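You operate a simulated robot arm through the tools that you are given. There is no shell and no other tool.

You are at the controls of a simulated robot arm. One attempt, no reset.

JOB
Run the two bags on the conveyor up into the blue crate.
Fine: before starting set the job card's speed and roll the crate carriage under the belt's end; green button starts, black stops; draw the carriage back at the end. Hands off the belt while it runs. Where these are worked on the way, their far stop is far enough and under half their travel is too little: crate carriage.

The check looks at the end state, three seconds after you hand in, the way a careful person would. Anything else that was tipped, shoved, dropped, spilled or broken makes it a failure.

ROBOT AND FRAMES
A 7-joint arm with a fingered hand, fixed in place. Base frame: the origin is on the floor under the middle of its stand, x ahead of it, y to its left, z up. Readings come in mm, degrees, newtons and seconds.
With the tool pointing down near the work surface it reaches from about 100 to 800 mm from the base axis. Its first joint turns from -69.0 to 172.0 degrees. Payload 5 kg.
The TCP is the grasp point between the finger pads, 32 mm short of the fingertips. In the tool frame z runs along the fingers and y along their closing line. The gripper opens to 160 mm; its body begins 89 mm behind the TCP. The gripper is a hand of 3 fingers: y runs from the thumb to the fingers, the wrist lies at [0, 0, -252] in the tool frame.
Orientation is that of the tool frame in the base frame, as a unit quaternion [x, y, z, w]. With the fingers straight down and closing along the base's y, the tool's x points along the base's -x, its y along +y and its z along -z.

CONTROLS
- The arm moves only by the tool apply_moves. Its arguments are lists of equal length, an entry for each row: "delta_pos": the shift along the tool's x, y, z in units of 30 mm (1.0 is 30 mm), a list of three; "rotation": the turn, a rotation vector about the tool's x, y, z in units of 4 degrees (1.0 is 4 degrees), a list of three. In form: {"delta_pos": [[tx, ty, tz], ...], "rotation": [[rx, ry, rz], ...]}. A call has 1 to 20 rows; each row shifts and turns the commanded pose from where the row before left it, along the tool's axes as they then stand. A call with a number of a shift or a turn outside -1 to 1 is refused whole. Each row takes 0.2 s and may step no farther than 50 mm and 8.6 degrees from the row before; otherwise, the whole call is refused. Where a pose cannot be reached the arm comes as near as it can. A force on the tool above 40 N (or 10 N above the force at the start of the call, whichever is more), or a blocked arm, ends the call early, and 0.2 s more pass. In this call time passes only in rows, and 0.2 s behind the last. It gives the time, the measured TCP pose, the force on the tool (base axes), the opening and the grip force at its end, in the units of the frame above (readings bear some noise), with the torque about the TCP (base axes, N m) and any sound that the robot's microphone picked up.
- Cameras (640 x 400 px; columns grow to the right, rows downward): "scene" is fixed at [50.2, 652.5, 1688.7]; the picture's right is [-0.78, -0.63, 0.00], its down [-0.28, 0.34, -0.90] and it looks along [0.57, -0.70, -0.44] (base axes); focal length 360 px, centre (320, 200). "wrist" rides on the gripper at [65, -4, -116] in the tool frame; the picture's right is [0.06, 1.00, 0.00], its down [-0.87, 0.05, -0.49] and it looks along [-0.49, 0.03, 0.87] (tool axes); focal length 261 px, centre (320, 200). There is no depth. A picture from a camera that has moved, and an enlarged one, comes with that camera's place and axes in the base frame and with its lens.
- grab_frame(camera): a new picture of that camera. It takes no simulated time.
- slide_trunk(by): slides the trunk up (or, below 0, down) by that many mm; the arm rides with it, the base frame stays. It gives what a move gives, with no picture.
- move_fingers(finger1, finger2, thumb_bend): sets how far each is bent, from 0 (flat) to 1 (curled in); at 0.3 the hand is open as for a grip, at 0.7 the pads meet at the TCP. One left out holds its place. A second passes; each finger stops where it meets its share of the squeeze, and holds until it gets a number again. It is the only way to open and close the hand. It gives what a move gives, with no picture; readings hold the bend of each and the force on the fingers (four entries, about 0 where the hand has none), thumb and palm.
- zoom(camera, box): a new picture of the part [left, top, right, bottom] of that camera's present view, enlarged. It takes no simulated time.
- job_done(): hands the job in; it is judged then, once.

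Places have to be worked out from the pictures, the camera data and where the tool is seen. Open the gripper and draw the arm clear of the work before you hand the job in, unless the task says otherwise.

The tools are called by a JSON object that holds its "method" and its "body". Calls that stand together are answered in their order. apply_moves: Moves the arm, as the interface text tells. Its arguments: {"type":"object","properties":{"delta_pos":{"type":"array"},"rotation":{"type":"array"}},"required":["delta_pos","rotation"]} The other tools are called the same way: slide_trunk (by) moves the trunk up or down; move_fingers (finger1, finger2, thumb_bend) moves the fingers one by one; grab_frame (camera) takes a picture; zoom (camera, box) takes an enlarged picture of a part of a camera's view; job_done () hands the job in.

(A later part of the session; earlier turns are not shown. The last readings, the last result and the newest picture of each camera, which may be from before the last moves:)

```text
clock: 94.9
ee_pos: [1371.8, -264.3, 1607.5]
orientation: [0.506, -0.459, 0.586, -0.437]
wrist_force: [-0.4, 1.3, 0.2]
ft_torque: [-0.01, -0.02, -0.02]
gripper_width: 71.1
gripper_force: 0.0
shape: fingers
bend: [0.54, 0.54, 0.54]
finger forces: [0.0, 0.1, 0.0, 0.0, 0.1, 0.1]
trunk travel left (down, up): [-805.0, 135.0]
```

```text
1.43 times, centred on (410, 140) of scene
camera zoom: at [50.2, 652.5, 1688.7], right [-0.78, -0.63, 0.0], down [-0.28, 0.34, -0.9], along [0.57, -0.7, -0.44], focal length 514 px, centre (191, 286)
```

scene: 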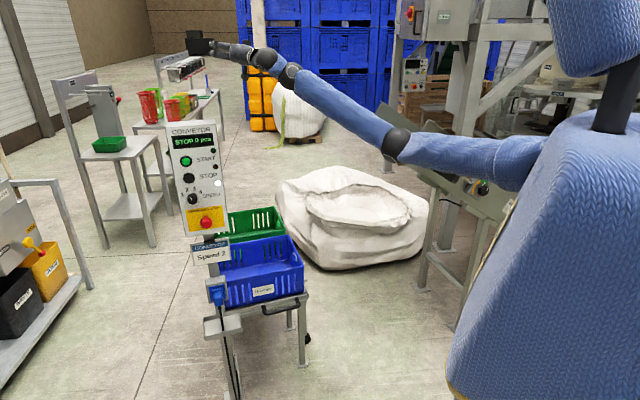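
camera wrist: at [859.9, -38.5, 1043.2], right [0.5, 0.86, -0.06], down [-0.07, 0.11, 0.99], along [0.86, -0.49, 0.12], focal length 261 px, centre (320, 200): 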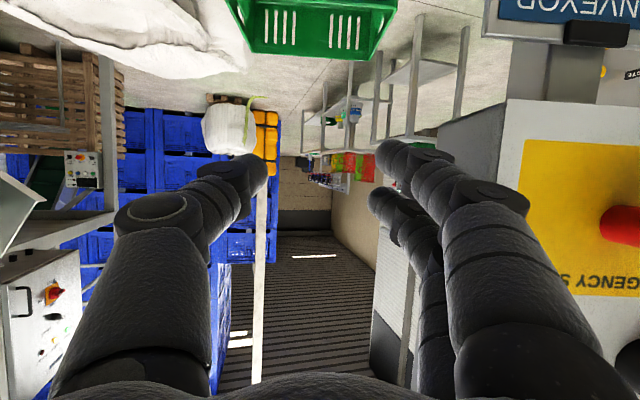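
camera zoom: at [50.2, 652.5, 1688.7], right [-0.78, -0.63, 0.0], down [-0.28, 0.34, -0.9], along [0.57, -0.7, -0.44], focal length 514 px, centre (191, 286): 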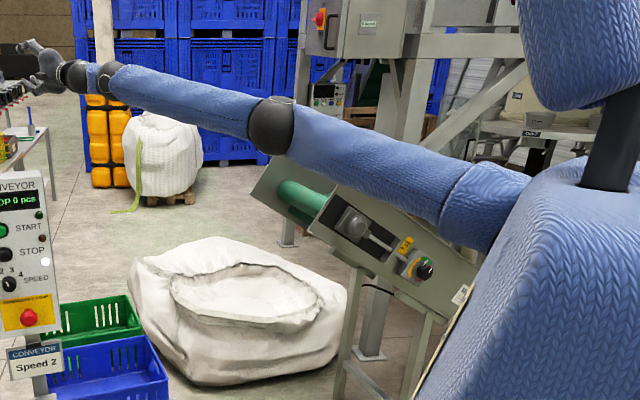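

The elbow is now above the line (elbow-up). I retract 300 mm straight back to lock in that bend.

{"method": "apply_moves", "body": {"delta_pos": [[0, 0, -0.8], [0, 0, -0.8], [0, 0, -0.8], [0, 0, -0.8], [0, 0, -0.8], [0, 0, -0.8], [0, 0, -0.8], [0, 0, -0.8], [0, 0, -0.8], [0, 0, -0.8], [0, 0, -0.8], [0, 0, -0.8]], "rotation": [[0, 0, 0], [0, 0, 0], [0, 0, 0], [0, 0, 0], [0, 0, 0], [0, 0, 0], [0, 0, 0], [0, 0, 0], [0, 0, 0], [0, 0, 0], [0, 0, 0], [0, 0, 0]]}}

{"method": "grab_frame", "body": {"camera": "scene"}}

```text
clock: 97.5
ee_pos: [1086.3, -239.0, 1586.9]
orientation: [0.505, -0.46, 0.586, -0.437]
wrist_force: [0.0, 1.1, 0.2]
ft_torque: [-0.04, 0.02, 0.0]
gripper_width: 70.8
gripper_force: 0.0
shape: fingers
bend: [0.54, 0.54, 0.54]
finger forces: [0.0, 0.1, 0.1, 0.0, 0.0, 0.0]
trunk travel left (down, up): [-805.0, 135.0]
```

```text
taken
```

scene: 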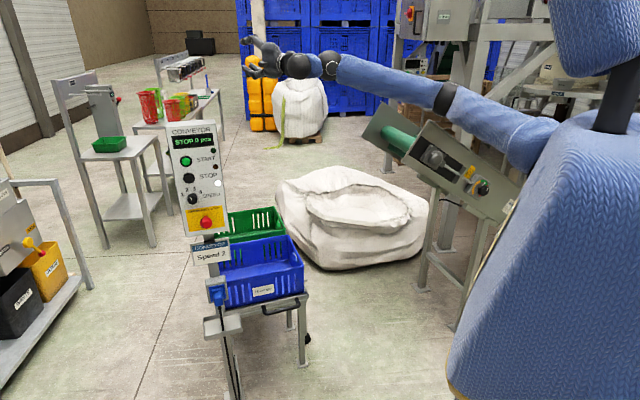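

The elbow is now straight out right (level), which is better but not yet up. I roll the hand back +100° while bent (the wrist should do it), then repeat the extend-and-roll once more.

{"method": "apply_moves", "body": {"delta_pos": [[0, 0, 0], [0, 0, 0], [0, 0, 0], [0, 0, 0], [0, 0, 0], [0, 0, 0], [0, 0, 0], [0, 0, 0], [0, 0, 0], [0, 0, 0], [0, 0, 0], [0, 0, 0], [0, 0, 0], [0, 0, 0], [0, 0, 0], [0, 0, 0], [0, 0, 0], [0, 0, 0], [0, 0, 0], [0, 0, 0]], "rotation": [[0, 0, 1], [0, 0, 1], [0, 0, 1], [0, 0, 1], [0, 0, 1], [0, 0, 1], [0, 0, 1], [0, 0, 1], [0, 0, 1], [0, 0, 1], [0, 0, 1], [0, 0, 1], [0, 0, 1], [0, 0, 1], [0, 0, 1], [0, 0, 1], [0, 0, 1], [0, 0, 1], [0, 0, 1], [0, 0, 1]]}}

{"method": "grab_frame", "body": {"camera": "scene"}}

```text
clock: 101.7
ee_pos: [1086.5, -236.1, 1587.2]
orientation: [-0.091, 0.677, -0.167, 0.711]
wrist_force: [0.2, -0.3, -0.5]
ft_torque: [0.02, -0.03, 0.0]
gripper_width: 71.1
gripper_force: 0.0
shape: fingers
bend: [0.54, 0.54, 0.54]
finger forces: [0.0, 0.1, 0.0, 0.0, 0.0, 0.0]
trunk travel left (down, up): [-805.0, 135.0]
```

```text
taken
```

scene: 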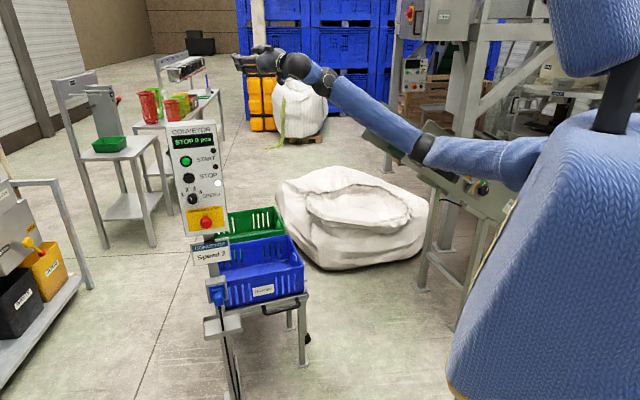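

Rolling back also swings the elbow back down, so the elbow follows the hand's roll. I'll instead work with the hand rolled about -180° (camera on top), which should carry the elbow up. First I roll -80°.

{"method": "apply_moves", "body": {"delta_pos": [[0, 0, 0], [0, 0, 0], [0, 0, 0], [0, 0, 0], [0, 0, 0], [0, 0, 0], [0, 0, 0], [0, 0, 0], [0, 0, 0], [0, 0, 0], [0, 0, 0], [0, 0, 0], [0, 0, 0], [0, 0, 0], [0, 0, 0], [0, 0, 0], [0, 0, 0], [0, 0, 0], [0, 0, 0], [0, 0, 0]], "rotation": [[0, 0, -1], [0, 0, -1], [0, 0, -1], [0, 0, -1], [0, 0, -1], [0, 0, -1], [0, 0, -1], [0, 0, -1], [0, 0, -1], [0, 0, -1], [0, 0, -1], [0, 0, -1], [0, 0, -1], [0, 0, -1], [0, 0, -1], [0, 0, -1], [0, 0, -1], [0, 0, -1], [0, 0, -1], [0, 0, -1]]}}

{"method": "apply_moves", "body": {"delta_pos": [[0, 0, 0], [0, 0, 0], [0, 0, 0], [0, 0, 0], [0, 0, 0], [0, 0, 0], [0, 0, 0], [0, 0, 0], [0, 0, 0], [0, 0, 0], [0, 0, 0], [0, 0, 0], [0, 0, 0], [0, 0, 0], [0, 0, 0], [0, 0, 0], [0, 0, 0], [0, 0, 0], [0, 0, 0], [0, 0, 0]], "rotation": [[0, 0, -1], [0, 0, -1], [0, 0, -1], [0, 0, -1], [0, 0, -1], [0, 0, -1], [0, 0, -1], [0, 0, -1], [0, 0, -1], [0, 0, -1], [0, 0, -1], [0, 0, -1], [0, 0, -1], [0, 0, -1], [0, 0, -1], [0, 0, -1], [0, 0, -1], [0, 0, -1], [0, 0, -1], [0, 0, -1]]}}

{"method": "grab_frame", "body": {"camera": "scene"}}

```text
clock: 105.9
ee_pos: [1086.2, -238.6, 1587.8]
orientation: [0.505, -0.459, 0.586, -0.436]
wrist_force: [0.3, -0.3, 0.1]
ft_torque: [0.01, -0.01, 0.02]
gripper_width: 71.1
gripper_force: 0.1
shape: fingers
bend: [0.54, 0.54, 0.54]
finger forces: [0.0, 0.0, 0.0, 0.1, 0.0, 0.0]
trunk travel left (down, up): [-805.0, 135.0]
```

```text
clock: 110.1
ee_pos: [1085.7, -236.6, 1588.4]
orientation: [0.682, -0.027, 0.73, 0.042]
wrist_force: [0.5, 0.1, 0.5]
ft_torque: [0.0, -0.03, 0.02]
gripper_width: 71.0
gripper_force: 0.0
shape: fingers
bend: [0.54, 0.54, 0.54]
finger forces: [0.0, 0.0, 0.1, 0.0, 0.0, 0.0]
trunk travel left (down, up): [-805.0, 135.0]
```

```text
taken
```

scene: 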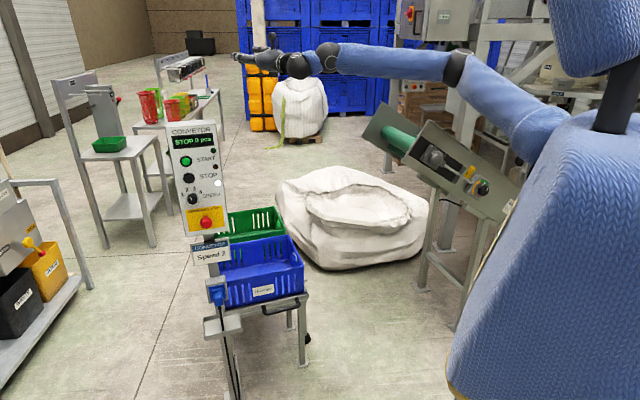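

With the elbow level right, a tool heading near straight ahead (az 0 to -10°) is comfortable, which is enough for the handle. I'll roll to -90° (thumb above, fingers below, closing vertically) for gripping the handle bar.

{"method": "apply_moves", "body": {"delta_pos": [[0, 0, 0], [0, 0, 0], [0, 0, 0], [0, 0, 0], [0, 0, 0], [0, 0, 0], [0, 0, 0], [0, 0, 0], [0, 0, 0], [0, 0, 0], [0, 0, 0], [0, 0, 0], [0, 0, 0], [0, 0, 0], [0, 0, 0], [0, 0, 0], [0, 0, 0], [0, 0, 0], [0, 0, 0], [0, 0, 0]], "rotation": [[0, 0, 1], [0, 0, 1], [0, 0, 1], [0, 0, 1], [0, 0, 1], [0, 0, 1], [0, 0, 1], [0, 0, 1], [0, 0, 1], [0, 0, 1], [0, 0, 1], [0, 0, 1], [0, 0, 1], [0, 0, 1], [0, 0, 1], [0, 0, 1], [0, 0, 1], [0, 0, 1], [0, 0, 1], [0, 0, 1]]}}

{"method": "grab_frame", "body": {"camera": "wrist"}}

```text
clock: 114.3
ee_pos: [1087.7, -237.3, 1586.9]
orientation: [0.505, -0.46, 0.585, -0.437]
wrist_force: [-0.2, -0.8, 0.1]
ft_torque: [0.01, 0.03, 0.0]
gripper_width: 70.9
gripper_force: 0.0
shape: fingers
bend: [0.54, 0.54, 0.54]
finger forces: [0.1, 0.0, 0.1, 0.1, 0.0, 0.0]
trunk travel left (down, up): [-805.0, 135.0]
```

```text
taken
camera wrist: at [964.9, -289.0, 1595.8], right [0.04, -0.26, -0.97], down [-0.39, 0.89, -0.25], along [0.92, 0.39, -0.06], focal length 261 px, centre (320, 200)
```

wrist: 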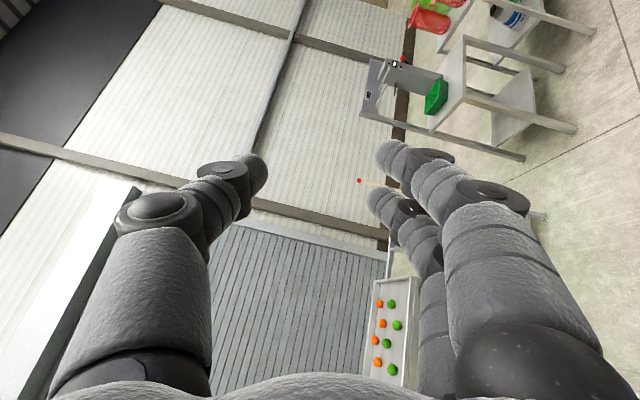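

Now I retract about 200 mm while yawing the tool 20° left, to stay comfortable, still at a safe height.

{"method": "apply_moves", "body": {"delta_pos": [[0, -0.06, -0.867], [0, -0.06, -0.867], [0, -0.06, -0.867], [0, -0.06, -0.867], [0, -0.06, -0.867], [0, -0.06, -0.867], [0, -0.06, -0.867], [0, -0.06, -0.867]], "rotation": [[0.12, -0.61, 0.04], [0.12, -0.61, 0.04], [0.12, -0.61, 0.04], [0.12, -0.61, 0.04], [0.12, -0.61, 0.04], [0.12, -0.61, 0.04], [0.12, -0.61, 0.04], [0.12, -0.61, 0.04]]}}

{"method": "grab_frame", "body": {"camera": "scene"}}

```text
clock: 116.1
ee_pos: [879.1, -245.8, 1588.9]
orientation: [0.577, -0.365, 0.501, -0.532]
wrist_force: [-0.6, -0.2, 0.8]
ft_torque: [0.0, 0.02, -0.01]
gripper_width: 70.9
gripper_force: 0.1
shape: fingers
bend: [0.54, 0.54, 0.54]
finger forces: [0.1, 0.1, 0.0, 0.1, 0.1, 0.0]
trunk travel left (down, up): [-805.0, 135.0]
```

```text
taken
```

scene: 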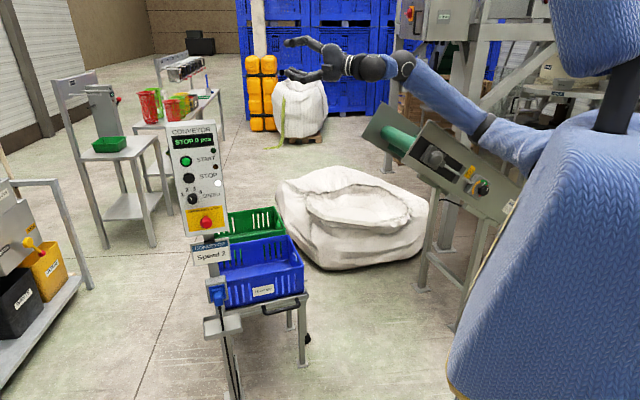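

The hand is at u≈877, v≈254, in front of the crate line with clearance. I lower the trunk in steps, starting with 400 mm.

{"method": "slide_trunk", "body": {"by": -400}}

{"method": "grab_frame", "body": {"camera": "scene"}}

{"method": "grab_frame", "body": {"camera": "wrist"}}

```text
clock: 120.0
ee_pos: [879.1, -246.3, 1189.1]
orientation: [0.577, -0.364, 0.502, -0.532]
wrist_force: [-0.1, 0.8, 0.0]
ft_torque: [0.01, -0.01, -0.02]
gripper_width: 71.1
gripper_force: 0.1
shape: fingers
bend: [0.54, 0.54, 0.54]
finger forces: [0.1, 0.1, 0.0, 0.0, 0.1, 0.0]
trunk travel left (down, up): [-405.0, 535.0]
```

```text
taken
```

scene: 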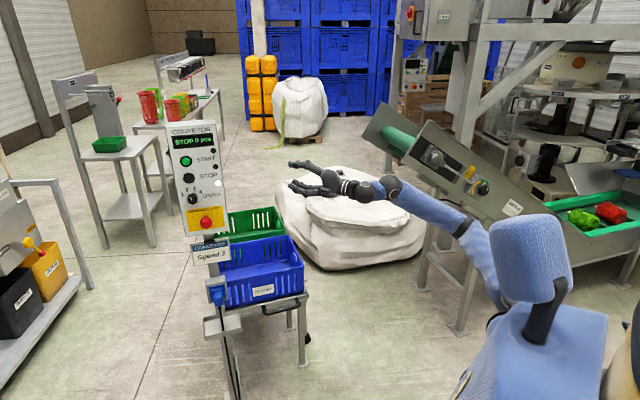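

```text
taken
camera wrist: at [782.2, -336.1, 1196.7], right [0.13, -0.23, -0.97], down [-0.67, 0.7, -0.25], along [0.73, 0.68, -0.06], focal length 261 px, centre (320, 200)
```

wrist: 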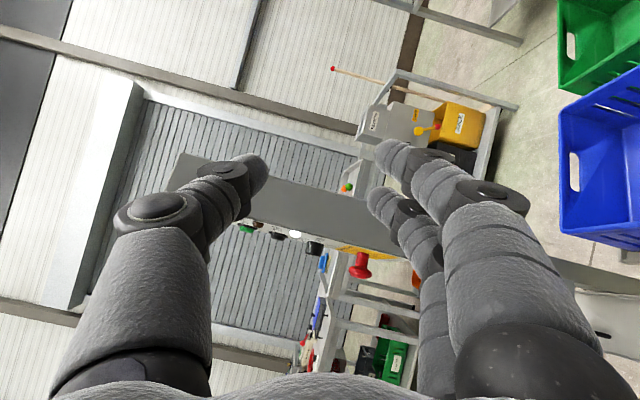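

All clear. I lower another 400 mm.

{"method": "slide_trunk", "body": {"by": -380}}

{"method": "grab_frame", "body": {"camera": "scene"}}

{"method": "grab_frame", "body": {"camera": "wrist"}}

```text
clock: 123.6
ee_pos: [879.2, -246.3, 808.3]
orientation: [0.577, -0.364, 0.502, -0.531]
wrist_force: [0.3, 0.0, 0.3]
ft_torque: [0.0, -0.02, -0.02]
gripper_width: 70.9
gripper_force: 0.2
shape: fingers
bend: [0.54, 0.54, 0.54]
finger forces: [0.0, 0.0, 0.0, 0.0, 0.1, 0.0]
trunk travel left (down, up): [-25.0, 915.0]
```

```text
taken
```

scene: 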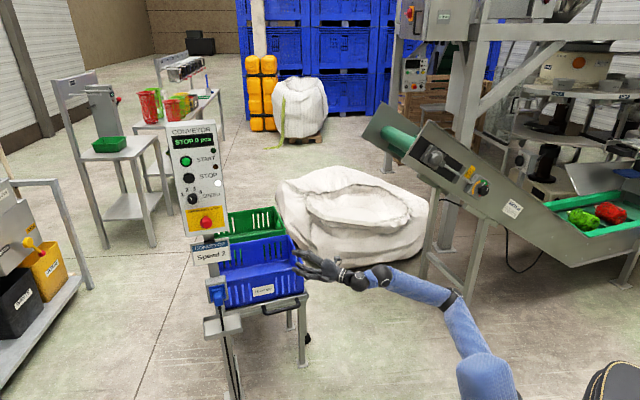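

```text
taken
camera wrist: at [782.1, -336.1, 816.7], right [0.13, -0.23, -0.97], down [-0.67, 0.7, -0.25], along [0.73, 0.68, -0.06], focal length 261 px, centre (320, 200)
```

wrist: 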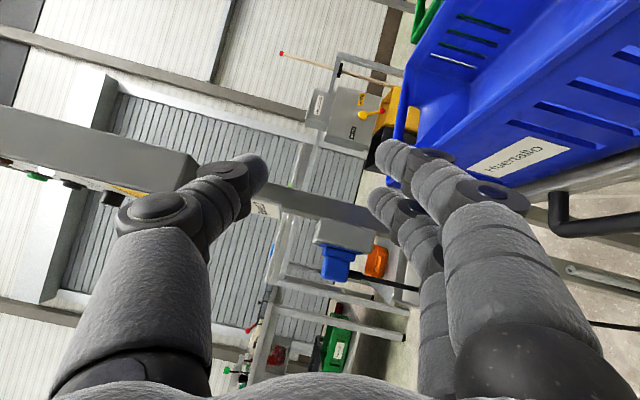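

The handle's corner is visible: about u≈969, v≈405 at z≈506. I lower the hand another 240 mm with the arm, in front of the carriage.

{"method": "apply_moves", "body": {"delta_pos": [[-0.193, 0.978, -0.069], [-0.193, 0.978, -0.069], [-0.193, 0.978, -0.069], [-0.193, 0.978, -0.069], [-0.193, 0.978, -0.069], [-0.193, 0.978, -0.069], [-0.193, 0.978, -0.069], [-0.193, 0.978, -0.069]], "rotation": [[0, 0, 0], [0, 0, 0], [0, 0, 0], [0, 0, 0], [0, 0, 0], [0, 0, 0], [0, 0, 0], [0, 0, 0]]}}

{"method": "grab_frame", "body": {"camera": "scene"}}

{"method": "grab_frame", "body": {"camera": "wrist"}}

```text
clock: 125.4
ee_pos: [876.9, -245.0, 568.9]
orientation: [0.577, -0.364, 0.501, -0.532]
wrist_force: [0.4, 0.1, 0.9]
ft_torque: [-0.02, 0.0, 0.0]
gripper_width: 71.2
gripper_force: 0.2
shape: fingers
bend: [0.54, 0.54, 0.54]
finger forces: [0.0, 0.0, 0.0, 0.0, 0.0, 0.0]
trunk travel left (down, up): [-25.0, 915.0]
```

```text
taken
```

scene: 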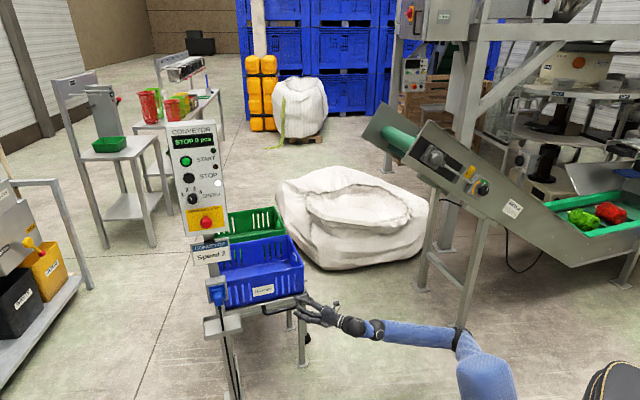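

```text
taken
camera wrist: at [780.9, -335.2, 577.2], right [0.13, -0.23, -0.97], down [-0.67, 0.7, -0.25], along [0.73, 0.68, -0.06], focal length 261 px, centre (320, 200)
```

wrist: 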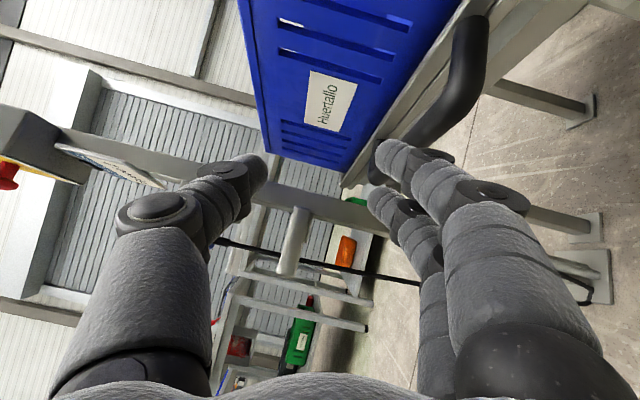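

Triangulating the handle's near corner gives about (942, -303, 502), so the bar runs at u≈963, z≈504, v≈239–405. I lower to bar height while yawing the tool back to straight ahead.

{"method": "apply_moves", "body": {"delta_pos": [[-0.104, 0.528, -0.037], [-0.104, 0.528, -0.037], [-0.104, 0.528, -0.037], [-0.104, 0.528, -0.037]], "rotation": [[-0.17, 0.856, -0.06], [-0.17, 0.856, -0.06], [-0.17, 0.856, -0.06], [-0.17, 0.856, -0.06]]}}

{"method": "grab_frame", "body": {"camera": "wrist"}}

{"method": "zoom", "body": {"camera": "scene", "box": [240, 260, 420, 380]}}

```text
clock: 126.4
ee_pos: [879.3, -246.6, 505.1]
orientation: [0.529, -0.432, 0.562, -0.466]
wrist_force: [-1.2, -0.3, 0.2]
ft_torque: [0.01, 0.03, 0.0]
gripper_width: 71.1
gripper_force: 0.1
shape: fingers
bend: [0.54, 0.54, 0.54]
finger forces: [0.0, 0.1, 0.0, 0.1, 0.0, 0.1]
trunk travel left (down, up): [-25.0, 915.0]
```

```text
taken
camera wrist: at [762.6, -310.1, 512.7], right [0.07, -0.25, -0.97], down [-0.48, 0.84, -0.25], along [0.87, 0.48, -0.07], focal length 261 px, centre (320, 200)
```

wrist: 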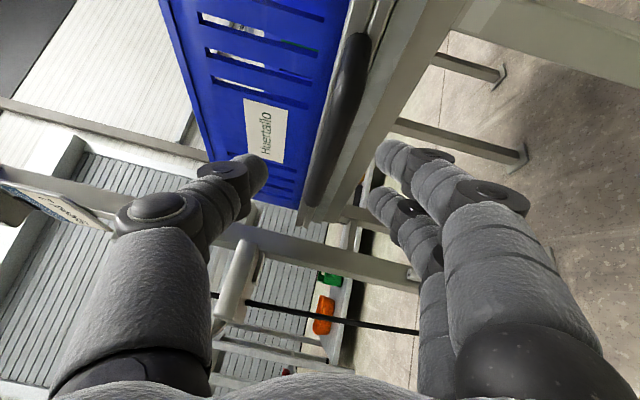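

```text
3.33 times, centred on (330, 320) of scene
camera zoom: at [50.2, 652.5, 1688.7], right [-0.78, -0.63, 0.0], down [-0.28, 0.34, -0.9], along [0.57, -0.7, -0.44], focal length 1200 px, centre (287, -200)
```

zoom: 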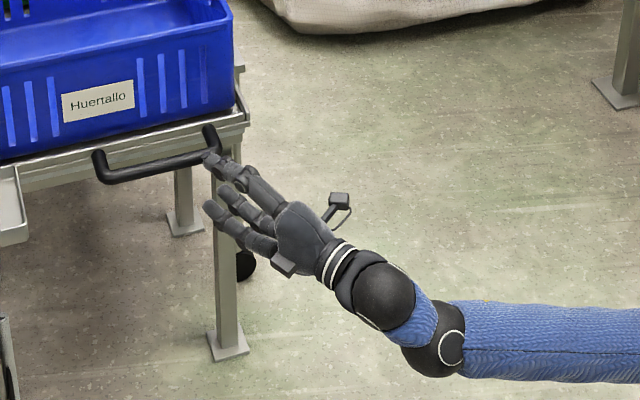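

The bar now passes right between thumb and fingers: z≈500, v≈225–413. I advance most of the way (about 80 mm) toward the bar's middle.

{"method": "apply_moves", "body": {"delta_pos": [[-0.102, 0.082, 0.878], [-0.102, 0.082, 0.878], [-0.102, 0.082, 0.878]], "rotation": [[0, 0, 0], [0, 0, 0], [0, 0, 0]]}}

{"method": "grab_frame", "body": {"camera": "wrist"}}

{"method": "zoom", "body": {"camera": "scene", "box": [240, 260, 420, 380]}}

```text
clock: 127.2
ee_pos: [957.0, -238.8, 499.8]
orientation: [0.53, -0.433, 0.561, -0.466]
wrist_force: [-0.2, 0.2, -0.4]
ft_torque: [0.04, -0.03, 0.04]
gripper_width: 71.2
gripper_force: 0.0
shape: fingers
bend: [0.54, 0.54, 0.54]
finger forces: [0.0, 0.0, 0.0, 0.1, 0.0, 0.1]
trunk travel left (down, up): [-25.0, 915.0]
```

```text
taken
camera wrist: at [842.1, -302.1, 508.5], right [0.07, -0.25, -0.97], down [-0.48, 0.84, -0.25], along [0.87, 0.48, -0.07], focal length 261 px, centre (320, 200)
```

wrist: 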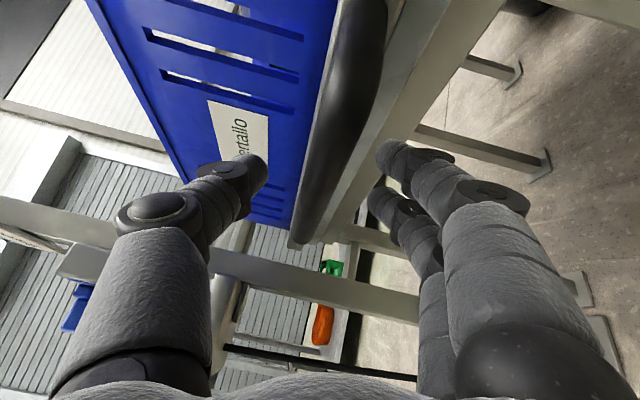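

```text
3.33 times, centred on (330, 320) of scene
camera zoom: at [50.2, 652.5, 1688.7], right [-0.78, -0.63, 0.0], down [-0.28, 0.34, -0.9], along [0.57, -0.7, -0.44], focal length 1200 px, centre (287, -200)
```

zoom: 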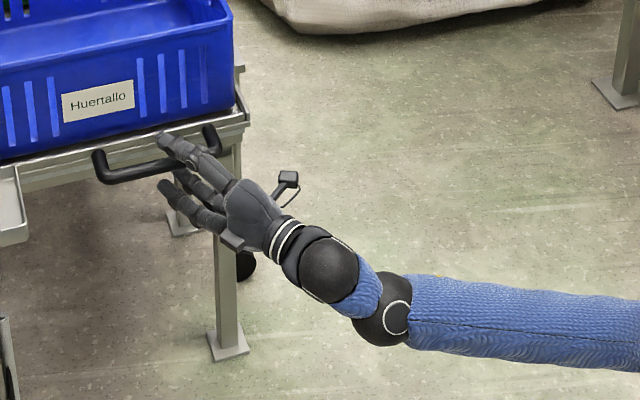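

Thumb is above and fingers below the bar, with its tips just reaching it. I advance 20 mm more, then close the hand on the bar.

{"method": "apply_moves", "body": {"delta_pos": [[0, 0, 0.35], [0, 0, 0.35]], "rotation": [[0, 0, 0], [0, 0, 0]]}}

{"method": "grab_frame", "body": {"camera": "wrist"}}

```text
clock: 127.8
ee_pos: [977.7, -238.3, 501.4]
orientation: [0.529, -0.432, 0.563, -0.467]
wrist_force: [1.3, -0.1, 0.4]
ft_torque: [-0.03, 0.01, -0.01]
gripper_width: 71.0
gripper_force: 0.2
shape: fingers
bend: [0.54, 0.54, 0.54]
finger forces: [0.0, 0.0, 0.0, 0.0, 0.0, 0.0]
trunk travel left (down, up): [-25.0, 915.0]
```

```text
taken
camera wrist: at [863.1, -301.6, 510.2], right [0.07, -0.25, -0.97], down [-0.48, 0.84, -0.25], along [0.87, 0.48, -0.07], focal length 261 px, centre (320, 200)
```

wrist: 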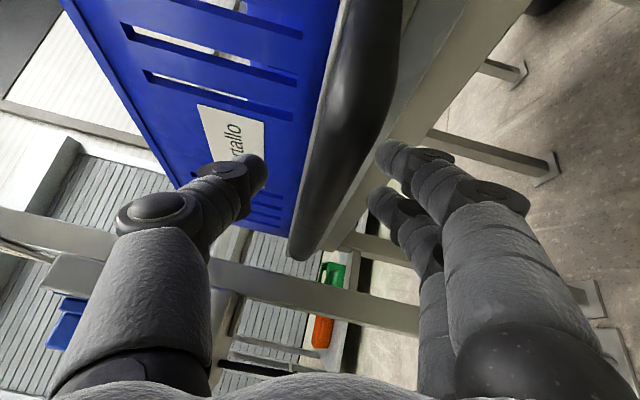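

The bar lies right across the grasp point (TCP u≈957, bar≈963). I close the hand.

{"method": "move_fingers", "body": {"finger1": 0.75, "finger2": 0.75, "thumb_bend": 0.75}}

{"method": "grab_frame", "body": {"camera": "wrist"}}

{"method": "zoom", "body": {"camera": "scene", "box": [240, 260, 420, 380]}}

```text
clock: 128.8
ee_pos: [979.5, -236.9, 502.7]
orientation: [0.529, -0.432, 0.562, -0.466]
wrist_force: [13.8, -6.6, 5.5]
ft_torque: [-0.03, -0.02, -0.15]
gripper_width: 6.6
gripper_force: 11.6
shape: fingers
bend: [0.74, 0.71, 0.7]
finger forces: [2.0, 8.2, 0.1, 0.0, 13.5, 0.0]
trunk travel left (down, up): [-25.0, 915.0]
```

```text
taken
camera wrist: at [863.2, -302.0, 510.4], right [0.07, -0.25, -0.97], down [-0.48, 0.84, -0.25], along [0.87, 0.48, -0.06], focal length 261 px, centre (320, 200)
```

wrist: 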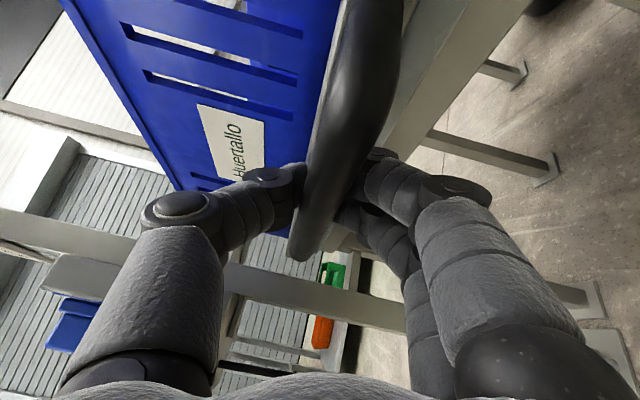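

```text
3.33 times, centred on (330, 320) of scene
camera zoom: at [50.2, 652.5, 1688.7], right [-0.78, -0.63, 0.0], down [-0.28, 0.34, -0.9], along [0.57, -0.7, -0.44], focal length 1200 px, centre (287, -200)
```

zoom: 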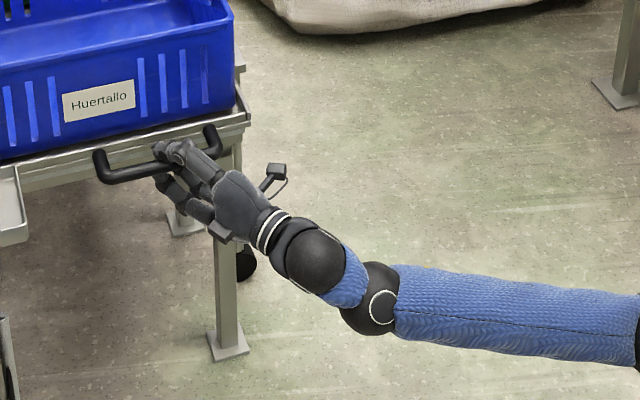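

The hand has the bar. I drag along -v in small steps to test that the carriage follows.

{"method": "apply_moves", "body": {"delta_pos": [[0.42, 0.064, -0.266], [0.42, 0.064, -0.266], [0.42, 0.064, -0.266]], "rotation": [[0, 0, 0], [0, 0, 0], [0, 0, 0]]}}

{"method": "grab_frame", "body": {"camera": "scene"}}

```text
clock: 129.6
ee_pos: [955.0, -277.0, 502.0]
orientation: [0.528, -0.433, 0.562, -0.466]
wrist_force: [12.3, -9.7, 6.1]
ft_torque: [-0.04, -0.02, -0.2]
gripper_width: 6.8
gripper_force: 12.2
shape: fingers
bend: [0.74, 0.71, 0.69]
finger forces: [2.4, 7.8, 0.0, 0.0, 13.7, 0.1]
trunk travel left (down, up): [-25.0, 915.0]
```

```text
taken
```

scene: 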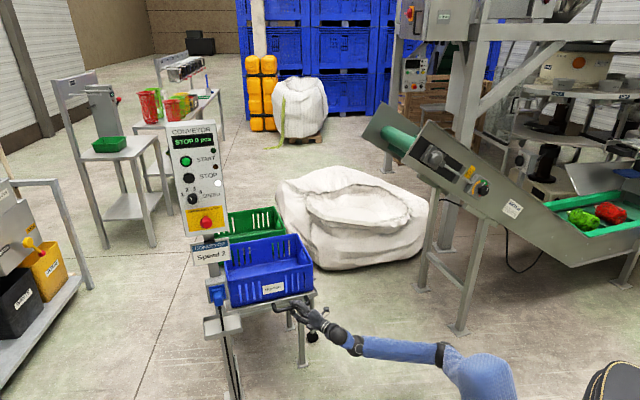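

The carriage follows with very little resistance along the rail. I keep rolling it, 6 rows of 22 mm.

{"method": "apply_moves", "body": {"delta_pos": [[0.613, 0.093, -0.39], [0.613, 0.093, -0.39], [0.613, 0.093, -0.39], [0.613, 0.093, -0.39], [0.613, 0.093, -0.39], [0.613, 0.093, -0.39]], "rotation": [[0, 0, 0], [0, 0, 0], [0, 0, 0], [0, 0, 0], [0, 0, 0], [0, 0, 0]]}}

{"method": "grab_frame", "body": {"camera": "scene"}}

{"method": "grab_frame", "body": {"camera": "wrist"}}

```text
clock: 131.0
ee_pos: [885.9, -388.1, 503.5]
orientation: [0.529, -0.432, 0.562, -0.466]
wrist_force: [9.5, -7.1, 4.5]
ft_torque: [-0.06, 0.01, -0.2]
gripper_width: 6.4
gripper_force: 11.8
shape: fingers
bend: [0.74, 0.71, 0.7]
finger forces: [2.0, 8.4, 0.0, 0.0, 13.1, 0.1]
trunk travel left (down, up): [-25.0, 915.0]
```

```text
taken
```

scene: 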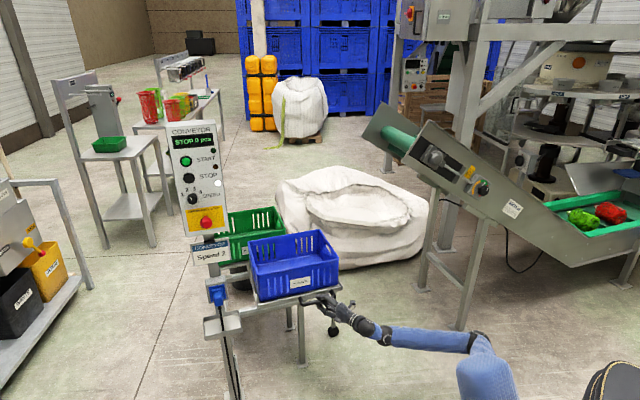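

```text
taken
camera wrist: at [769.8, -451.9, 510.3], right [0.07, -0.25, -0.97], down [-0.48, 0.84, -0.25], along [0.87, 0.48, -0.07], focal length 261 px, centre (320, 200)
```

wrist: 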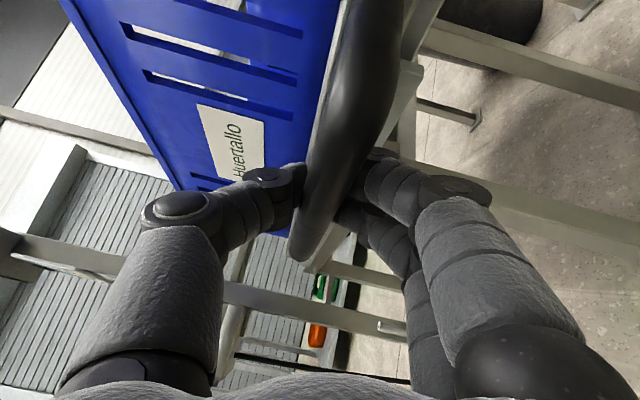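

The carriage has moved 178 mm straight along v. I continue another 6 rows.

{"method": "apply_moves", "body": {"delta_pos": [[0.613, 0.093, -0.39], [0.613, 0.093, -0.39], [0.613, 0.093, -0.39], [0.613, 0.093, -0.39], [0.613, 0.093, -0.39], [0.613, 0.093, -0.39]], "rotation": [[0, 0, 0], [0, 0, 0], [0, 0, 0], [0, 0, 0], [0, 0, 0], [0, 0, 0]]}}

{"method": "grab_frame", "body": {"camera": "scene"}}

```text
clock: 132.4
ee_pos: [815.1, -500.0, 501.1]
orientation: [0.529, -0.432, 0.562, -0.466]
wrist_force: [11.3, -8.6, 6.6]
ft_torque: [0.01, -0.06, -0.2]
gripper_width: 6.8
gripper_force: 12.2
shape: fingers
bend: [0.74, 0.72, 0.7]
finger forces: [2.1, 8.0, 0.1, 0.0, 14.2, 0.0]
trunk travel left (down, up): [-25.0, 915.0]
```

```text
taken
```

scene: 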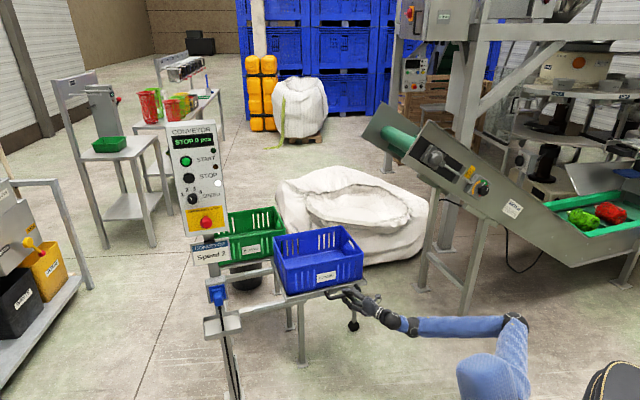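

310 mm so far and still free. I continue toward the far stop.

{"method": "apply_moves", "body": {"delta_pos": [[0.613, 0.093, -0.39], [0.613, 0.093, -0.39], [0.613, 0.093, -0.39], [0.613, 0.093, -0.39], [0.613, 0.093, -0.39], [0.613, 0.093, -0.39]], "rotation": [[0, 0, 0], [0, 0, 0], [0, 0, 0], [0, 0, 0], [0, 0, 0], [0, 0, 0]]}}

{"method": "grab_frame", "body": {"camera": "scene"}}

```text
clock: 133.8
ee_pos: [745.5, -612.6, 501.6]
orientation: [0.528, -0.433, 0.563, -0.465]
wrist_force: [6.9, -4.6, 5.3]
ft_torque: [0.0, -0.04, -0.14]
gripper_width: 6.4
gripper_force: 10.9
shape: fingers
bend: [0.75, 0.72, 0.71]
finger forces: [1.4, 8.1, 0.1, 0.1, 12.7, 0.0]
trunk travel left (down, up): [-25.0, 915.0]
```

```text
taken
```

scene: 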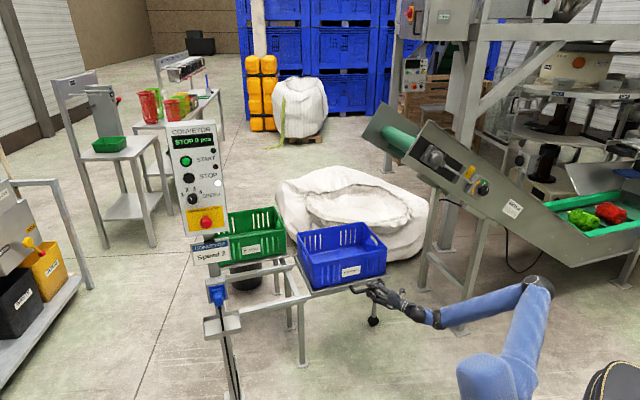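

443 mm moved and still rolling. I continue with smaller steps toward the stop.

{"method": "apply_moves", "body": {"delta_pos": [[0.5, 0.076, -0.318], [0.5, 0.076, -0.318], [0.5, 0.076, -0.318], [0.5, 0.076, -0.318]], "rotation": [[0, 0, 0], [0, 0, 0], [0, 0, 0], [0, 0, 0]]}}

{"method": "grab_frame", "body": {"camera": "scene"}}

```text
clock: 134.8
ee_pos: [708.4, -673.6, 502.7]
orientation: [0.529, -0.433, 0.562, -0.466]
wrist_force: [6.5, -5.3, 5.6]
ft_torque: [-0.05, -0.02, -0.13]
gripper_width: 6.2
gripper_force: 10.6
shape: fingers
bend: [0.75, 0.72, 0.71]
finger forces: [1.4, 8.1, 0.0, 0.0, 12.5, 0.0]
trunk travel left (down, up): [-25.0, 915.0]
```

```text
taken
```

scene: 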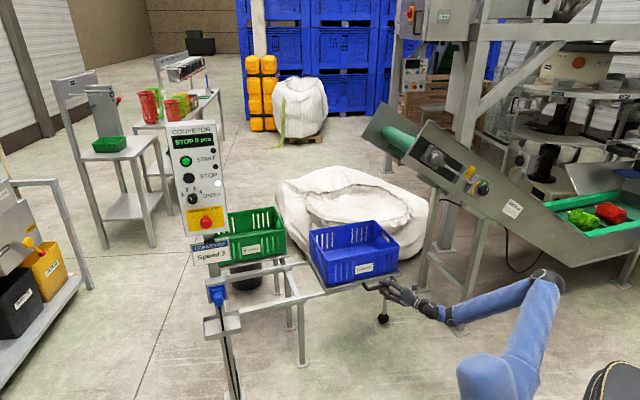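

515 mm and still no stop. I keep going in small steps.

{"method": "apply_moves", "body": {"delta_pos": [[0.5, 0.076, -0.318], [0.5, 0.076, -0.318], [0.5, 0.076, -0.318], [0.5, 0.076, -0.318]], "rotation": [[0, 0, 0], [0, 0, 0], [0, 0, 0], [0, 0, 0]]}}

{"method": "grab_frame", "body": {"camera": "scene"}}

```text
clock: 135.8
ee_pos: [670.4, -735.5, 502.2]
orientation: [0.529, -0.432, 0.563, -0.466]
wrist_force: [4.6, -6.5, 4.3]
ft_torque: [-0.02, 0.01, -0.14]
gripper_width: 6.0
gripper_force: 10.7
shape: fingers
bend: [0.75, 0.72, 0.71]
finger forces: [1.3, 8.6, 0.1, 0.1, 12.2, 0.0]
trunk travel left (down, up): [-25.0, 915.0]
```

```text
taken
```

scene: 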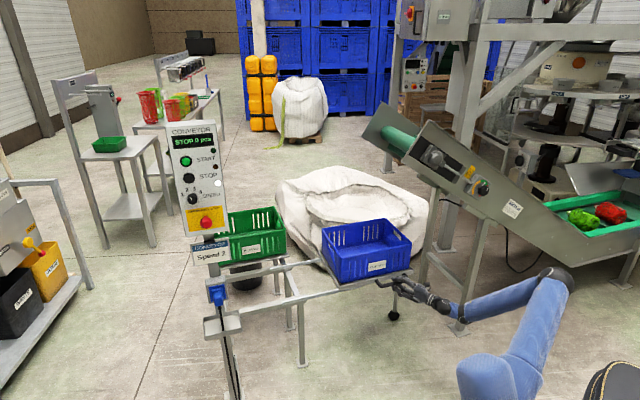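

588 mm. I continue carefully; the stop should come soon.

{"method": "apply_moves", "body": {"delta_pos": [[0.42, 0.064, -0.266], [0.42, 0.064, -0.266], [0.42, 0.064, -0.266], [0.42, 0.064, -0.266]], "rotation": [[0, 0, 0], [0, 0, 0], [0, 0, 0], [0, 0, 0]]}}

{"method": "grab_frame", "body": {"camera": "scene"}}

{"method": "grab_frame", "body": {"camera": "wrist"}}

```text
clock: 136.8
ee_pos: [640.5, -782.8, 501.5]
orientation: [0.53, -0.431, 0.561, -0.468]
wrist_force: [24.5, 22.0, 1.1]
ft_torque: [0.03, 0.03, 0.18]
gripper_width: 6.2
gripper_force: 17.5
shape: fingers
bend: [0.74, 0.72, 0.7]
finger forces: [17.6, 7.9, 0.1, 0.0, 10.2, 0.1]
trunk travel left (down, up): [-25.0, 915.0]
```

```text
taken
```

scene: 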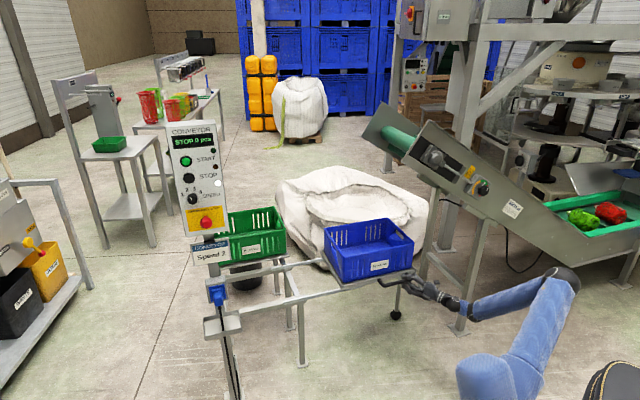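

```text
taken
camera wrist: at [525.3, -846.2, 509.9], right [0.07, -0.25, -0.97], down [-0.49, 0.84, -0.25], along [0.87, 0.49, -0.06], focal length 261 px, centre (320, 200)
```

wrist: 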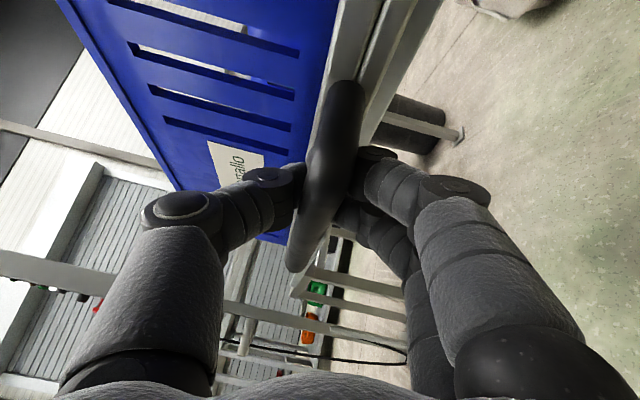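

The reaction along v rose to about 32 N and the hand slid slightly on the bar, so the carriage is at its far stop. I ease off slightly, then open the hand.

{"method": "apply_moves", "body": {"delta_pos": [[-0.28, -0.042, 0.177]], "rotation": [[0, 0, 0]]}}

{"method": "move_fingers", "body": {"finger1": 0.5, "finger2": 0.5, "thumb_bend": 0.5}}

{"method": "grab_frame", "body": {"camera": "wrist"}}

{"method": "zoom", "body": {"camera": "scene", "box": [280, 90, 480, 340]}}

```text
clock: 137.2
ee_pos: [643.3, -779.9, 502.0]
orientation: [0.528, -0.434, 0.564, -0.463]
wrist_force: [2.8, -7.2, 3.7]
ft_torque: [0.0, -0.04, -0.08]
gripper_width: 5.9
gripper_force: 12.3
shape: fingers
bend: [0.74, 0.72, 0.71]
finger forces: [4.0, 8.1, 0.0, 0.1, 13.1, 0.0]
trunk travel left (down, up): [-25.0, 915.0]
```

```text
clock: 138.2
ee_pos: [644.4, -777.7, 500.4]
orientation: [0.529, -0.432, 0.562, -0.467]
wrist_force: [0.8, -0.3, 0.2]
ft_torque: [0.01, -0.01, 0.01]
gripper_width: 86.7
gripper_force: 0.0
shape: fingers
bend: [0.5, 0.5, 0.5]
finger forces: [0.1, 0.0, 0.0, 0.1, 0.0, 0.0]
trunk travel left (down, up): [-25.0, 915.0]
```

```text
taken
camera wrist: at [529.1, -840.2, 510.1], right [0.07, -0.25, -0.97], down [-0.48, 0.84, -0.25], along [0.87, 0.48, -0.07], focal length 261 px, centre (320, 200)
```

wrist: 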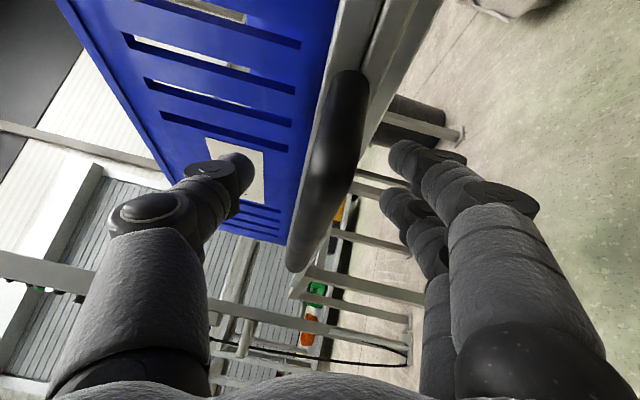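

```text
1.60 times, centred on (380, 215) of scene
camera zoom: at [50.2, 652.5, 1688.7], right [-0.78, -0.63, 0.0], down [-0.28, 0.34, -0.9], along [0.57, -0.7, -0.44], focal length 576 px, centre (224, 176)
```

zoom: 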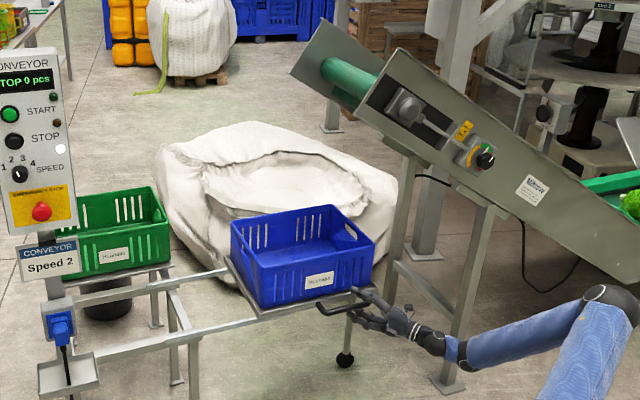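

The crate is under the belt's end at the far stop. I back the hand straight out from the handle (along -u).

{"method": "apply_moves", "body": {"delta_pos": [[-0.35, -0.11, -0.57], [-0.513, -0.158, -0.8435], [-0.513, -0.158, -0.8435], [-0.513, -0.158, -0.8435], [-0.513, -0.158, -0.8435]], "rotation": [[0, 0, 0], [0, 0, 0], [0, 0, 0], [0, 0, 0], [0, 0, 0]]}}

{"method": "grab_frame", "body": {"camera": "scene"}}

{"method": "grab_frame", "body": {"camera": "wrist"}}

```text
clock: 139.4
ee_pos: [526.1, -702.7, 501.2]
orientation: [0.528, -0.432, 0.562, -0.468]
wrist_force: [0.2, -0.9, 0.0]
ft_torque: [0.0, -0.03, 0.03]
gripper_width: 87.0
gripper_force: 0.1
shape: fingers
bend: [0.5, 0.5, 0.5]
finger forces: [0.1, 0.0, 0.0, 0.0, 0.0, 0.0]
trunk travel left (down, up): [-25.0, 915.0]
```

```text
taken
```

scene: 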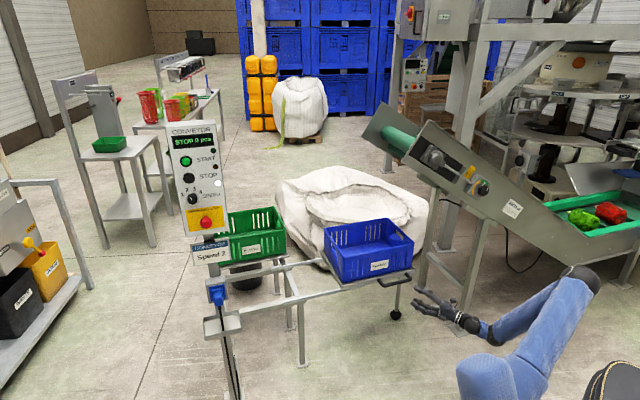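

```text
taken
camera wrist: at [409.6, -765.6, 510.3], right [0.07, -0.25, -0.97], down [-0.48, 0.84, -0.25], along [0.87, 0.48, -0.07], focal length 261 px, centre (320, 200)
```

wrist: 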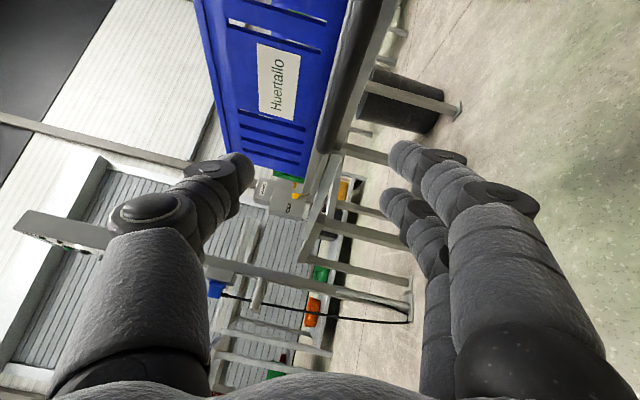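

The hand is clear and the carriage stayed put. Now I move the hand left in front of the robot (staying well away from the stand), on the way to the panel.

{"method": "apply_moves", "body": {"delta_pos": [[-0.823, -0.146, 0.213], [-0.823, -0.146, 0.213], [-0.823, -0.146, 0.213], [-0.823, -0.146, 0.213], [-0.823, -0.146, 0.213], [-0.823, -0.146, 0.213], [-0.823, -0.146, 0.213], [-0.823, -0.146, 0.213], [-0.823, -0.146, 0.213], [-0.823, -0.146, 0.213], [-0.823, -0.146, 0.213], [-0.823, -0.146, 0.213], [-0.823, -0.146, 0.213], [-0.823, -0.146, 0.213], [-0.823, -0.146, 0.213], [-0.823, -0.146, 0.213], [-0.823, -0.146, 0.213], [-0.823, -0.146, 0.213]], "rotation": [[0, 0, 0], [0, 0, 0], [0, 0, 0], [0, 0, 0], [0, 0, 0], [0, 0, 0], [0, 0, 0], [0, 0, 0], [0, 0, 0], [0, 0, 0], [0, 0, 0], [0, 0, 0], [0, 0, 0], [0, 0, 0], [0, 0, 0], [0, 0, 0], [0, 0, 0], [0, 0, 0]]}}

{"method": "grab_frame", "body": {"camera": "scene"}}

```text
clock: 143.2
ee_pos: [568.4, -526.0, 503.3]
orientation: [0.528, -0.433, 0.562, -0.466]
wrist_force: [0.1, 1.1, 0.4]
ft_torque: [-0.01, 0.01, 0.0]
gripper_width: 86.8
gripper_force: 0.1
shape: fingers
bend: [0.5, 0.5, 0.5]
finger forces: [0.0, 0.0, 0.0, 0.0, 0.0, 0.0]
out of reach, approached as far as the arm can: row 8, 9, 10, 11, 12, 13, 14, 15, 16, 17, 18
trunk travel left (down, up): [-25.0, 915.0]
```

```text
taken
```

scene: 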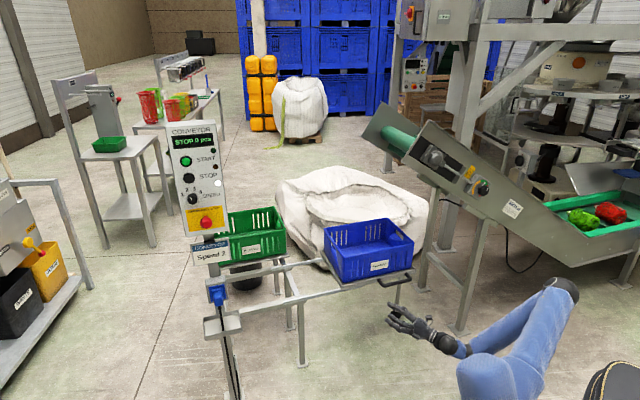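

That straight path folds the elbow too far. I'll swing outward on an arc instead: forward and left.

{"method": "apply_moves", "body": {"delta_pos": [[-0.3, -0.02, 0.8], [-0.3, -0.02, 0.8], [-0.617, -0.084, 0.537], [-0.617, -0.084, 0.537], [-0.617, -0.084, 0.537], [-0.617, -0.084, 0.537], [-0.617, -0.084, 0.537], [-0.617, -0.084, 0.537], [-0.617, -0.084, 0.537], [-0.617, -0.084, 0.537]], "rotation": [[0, 0, 0], [0, 0, 0], [0, 0, 0], [0, 0, 0], [0, 0, 0], [0, 0, 0], [0, 0, 0], [0, 0, 0], [0, 0, 0], [0, 0, 0]]}}

{"method": "grab_frame", "body": {"camera": "scene"}}

```text
clock: 145.4
ee_pos: [745.3, -358.3, 502.8]
orientation: [0.529, -0.433, 0.562, -0.466]
wrist_force: [0.1, 0.3, 0.0]
ft_torque: [0.01, 0.04, 0.02]
gripper_width: 86.6
gripper_force: 0.0
shape: fingers
bend: [0.5, 0.5, 0.5]
finger forces: [0.0, 0.0, 0.0, 0.0, 0.0, 0.0]
trunk travel left (down, up): [-25.0, 915.0]
```

```text
taken
```

scene: 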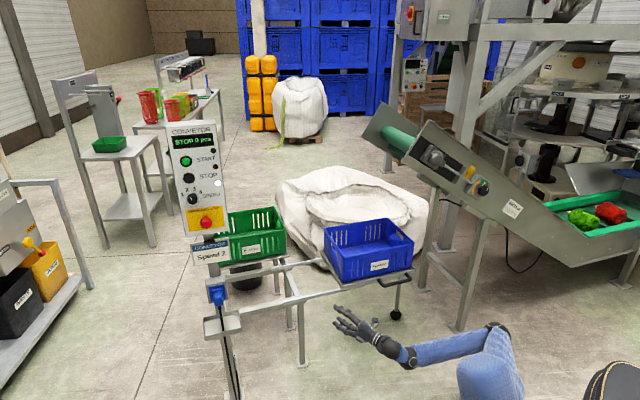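

The arm is moving freely again at (745, -358, 503). I raise the trunk 400 mm, then another 250.

{"method": "slide_trunk", "body": {"by": 400}}

{"method": "slide_trunk", "body": {"by": 250}}

{"method": "grab_frame", "body": {"camera": "scene"}}

{"method": "grab_frame", "body": {"camera": "wrist"}}

```text
clock: 149.3
ee_pos: [745.8, -356.6, 902.8]
orientation: [0.529, -0.433, 0.562, -0.466]
wrist_force: [0.6, -0.1, -0.4]
ft_torque: [0.0, 0.04, -0.02]
gripper_width: 86.8
gripper_force: 0.0
shape: fingers
bend: [0.5, 0.5, 0.5]
finger forces: [0.0, 0.0, 0.0, 0.0, 0.0, 0.0]
trunk travel left (down, up): [-425.0, 515.0]
```

```text
clock: 151.8
ee_pos: [746.1, -357.5, 1152.9]
orientation: [0.529, -0.432, 0.562, -0.467]
wrist_force: [0.6, 0.2, -0.4]
ft_torque: [-0.03, -0.01, 0.03]
gripper_width: 86.8
gripper_force: 0.0
shape: fingers
bend: [0.5, 0.5, 0.5]
finger forces: [0.0, 0.0, 0.1, 0.1, 0.1, 0.1]
trunk travel left (down, up): [-675.0, 265.0]
```

```text
taken
```

scene: 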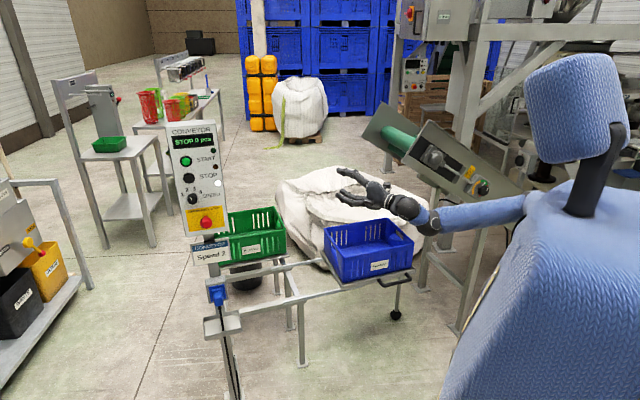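

```text
taken
camera wrist: at [629.8, -420.9, 1161.0], right [0.07, -0.25, -0.97], down [-0.48, 0.84, -0.25], along [0.87, 0.48, -0.07], focal length 261 px, centre (320, 200)
```

wrist: 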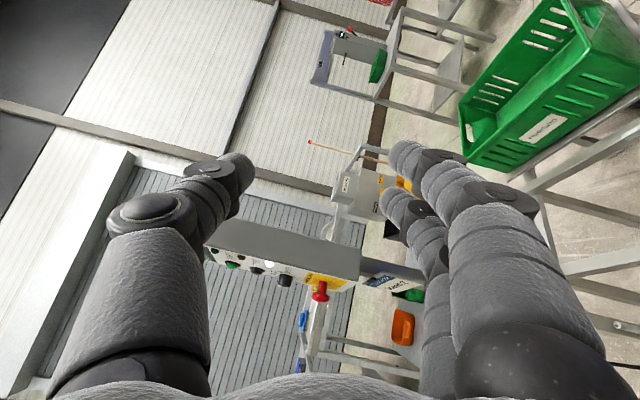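

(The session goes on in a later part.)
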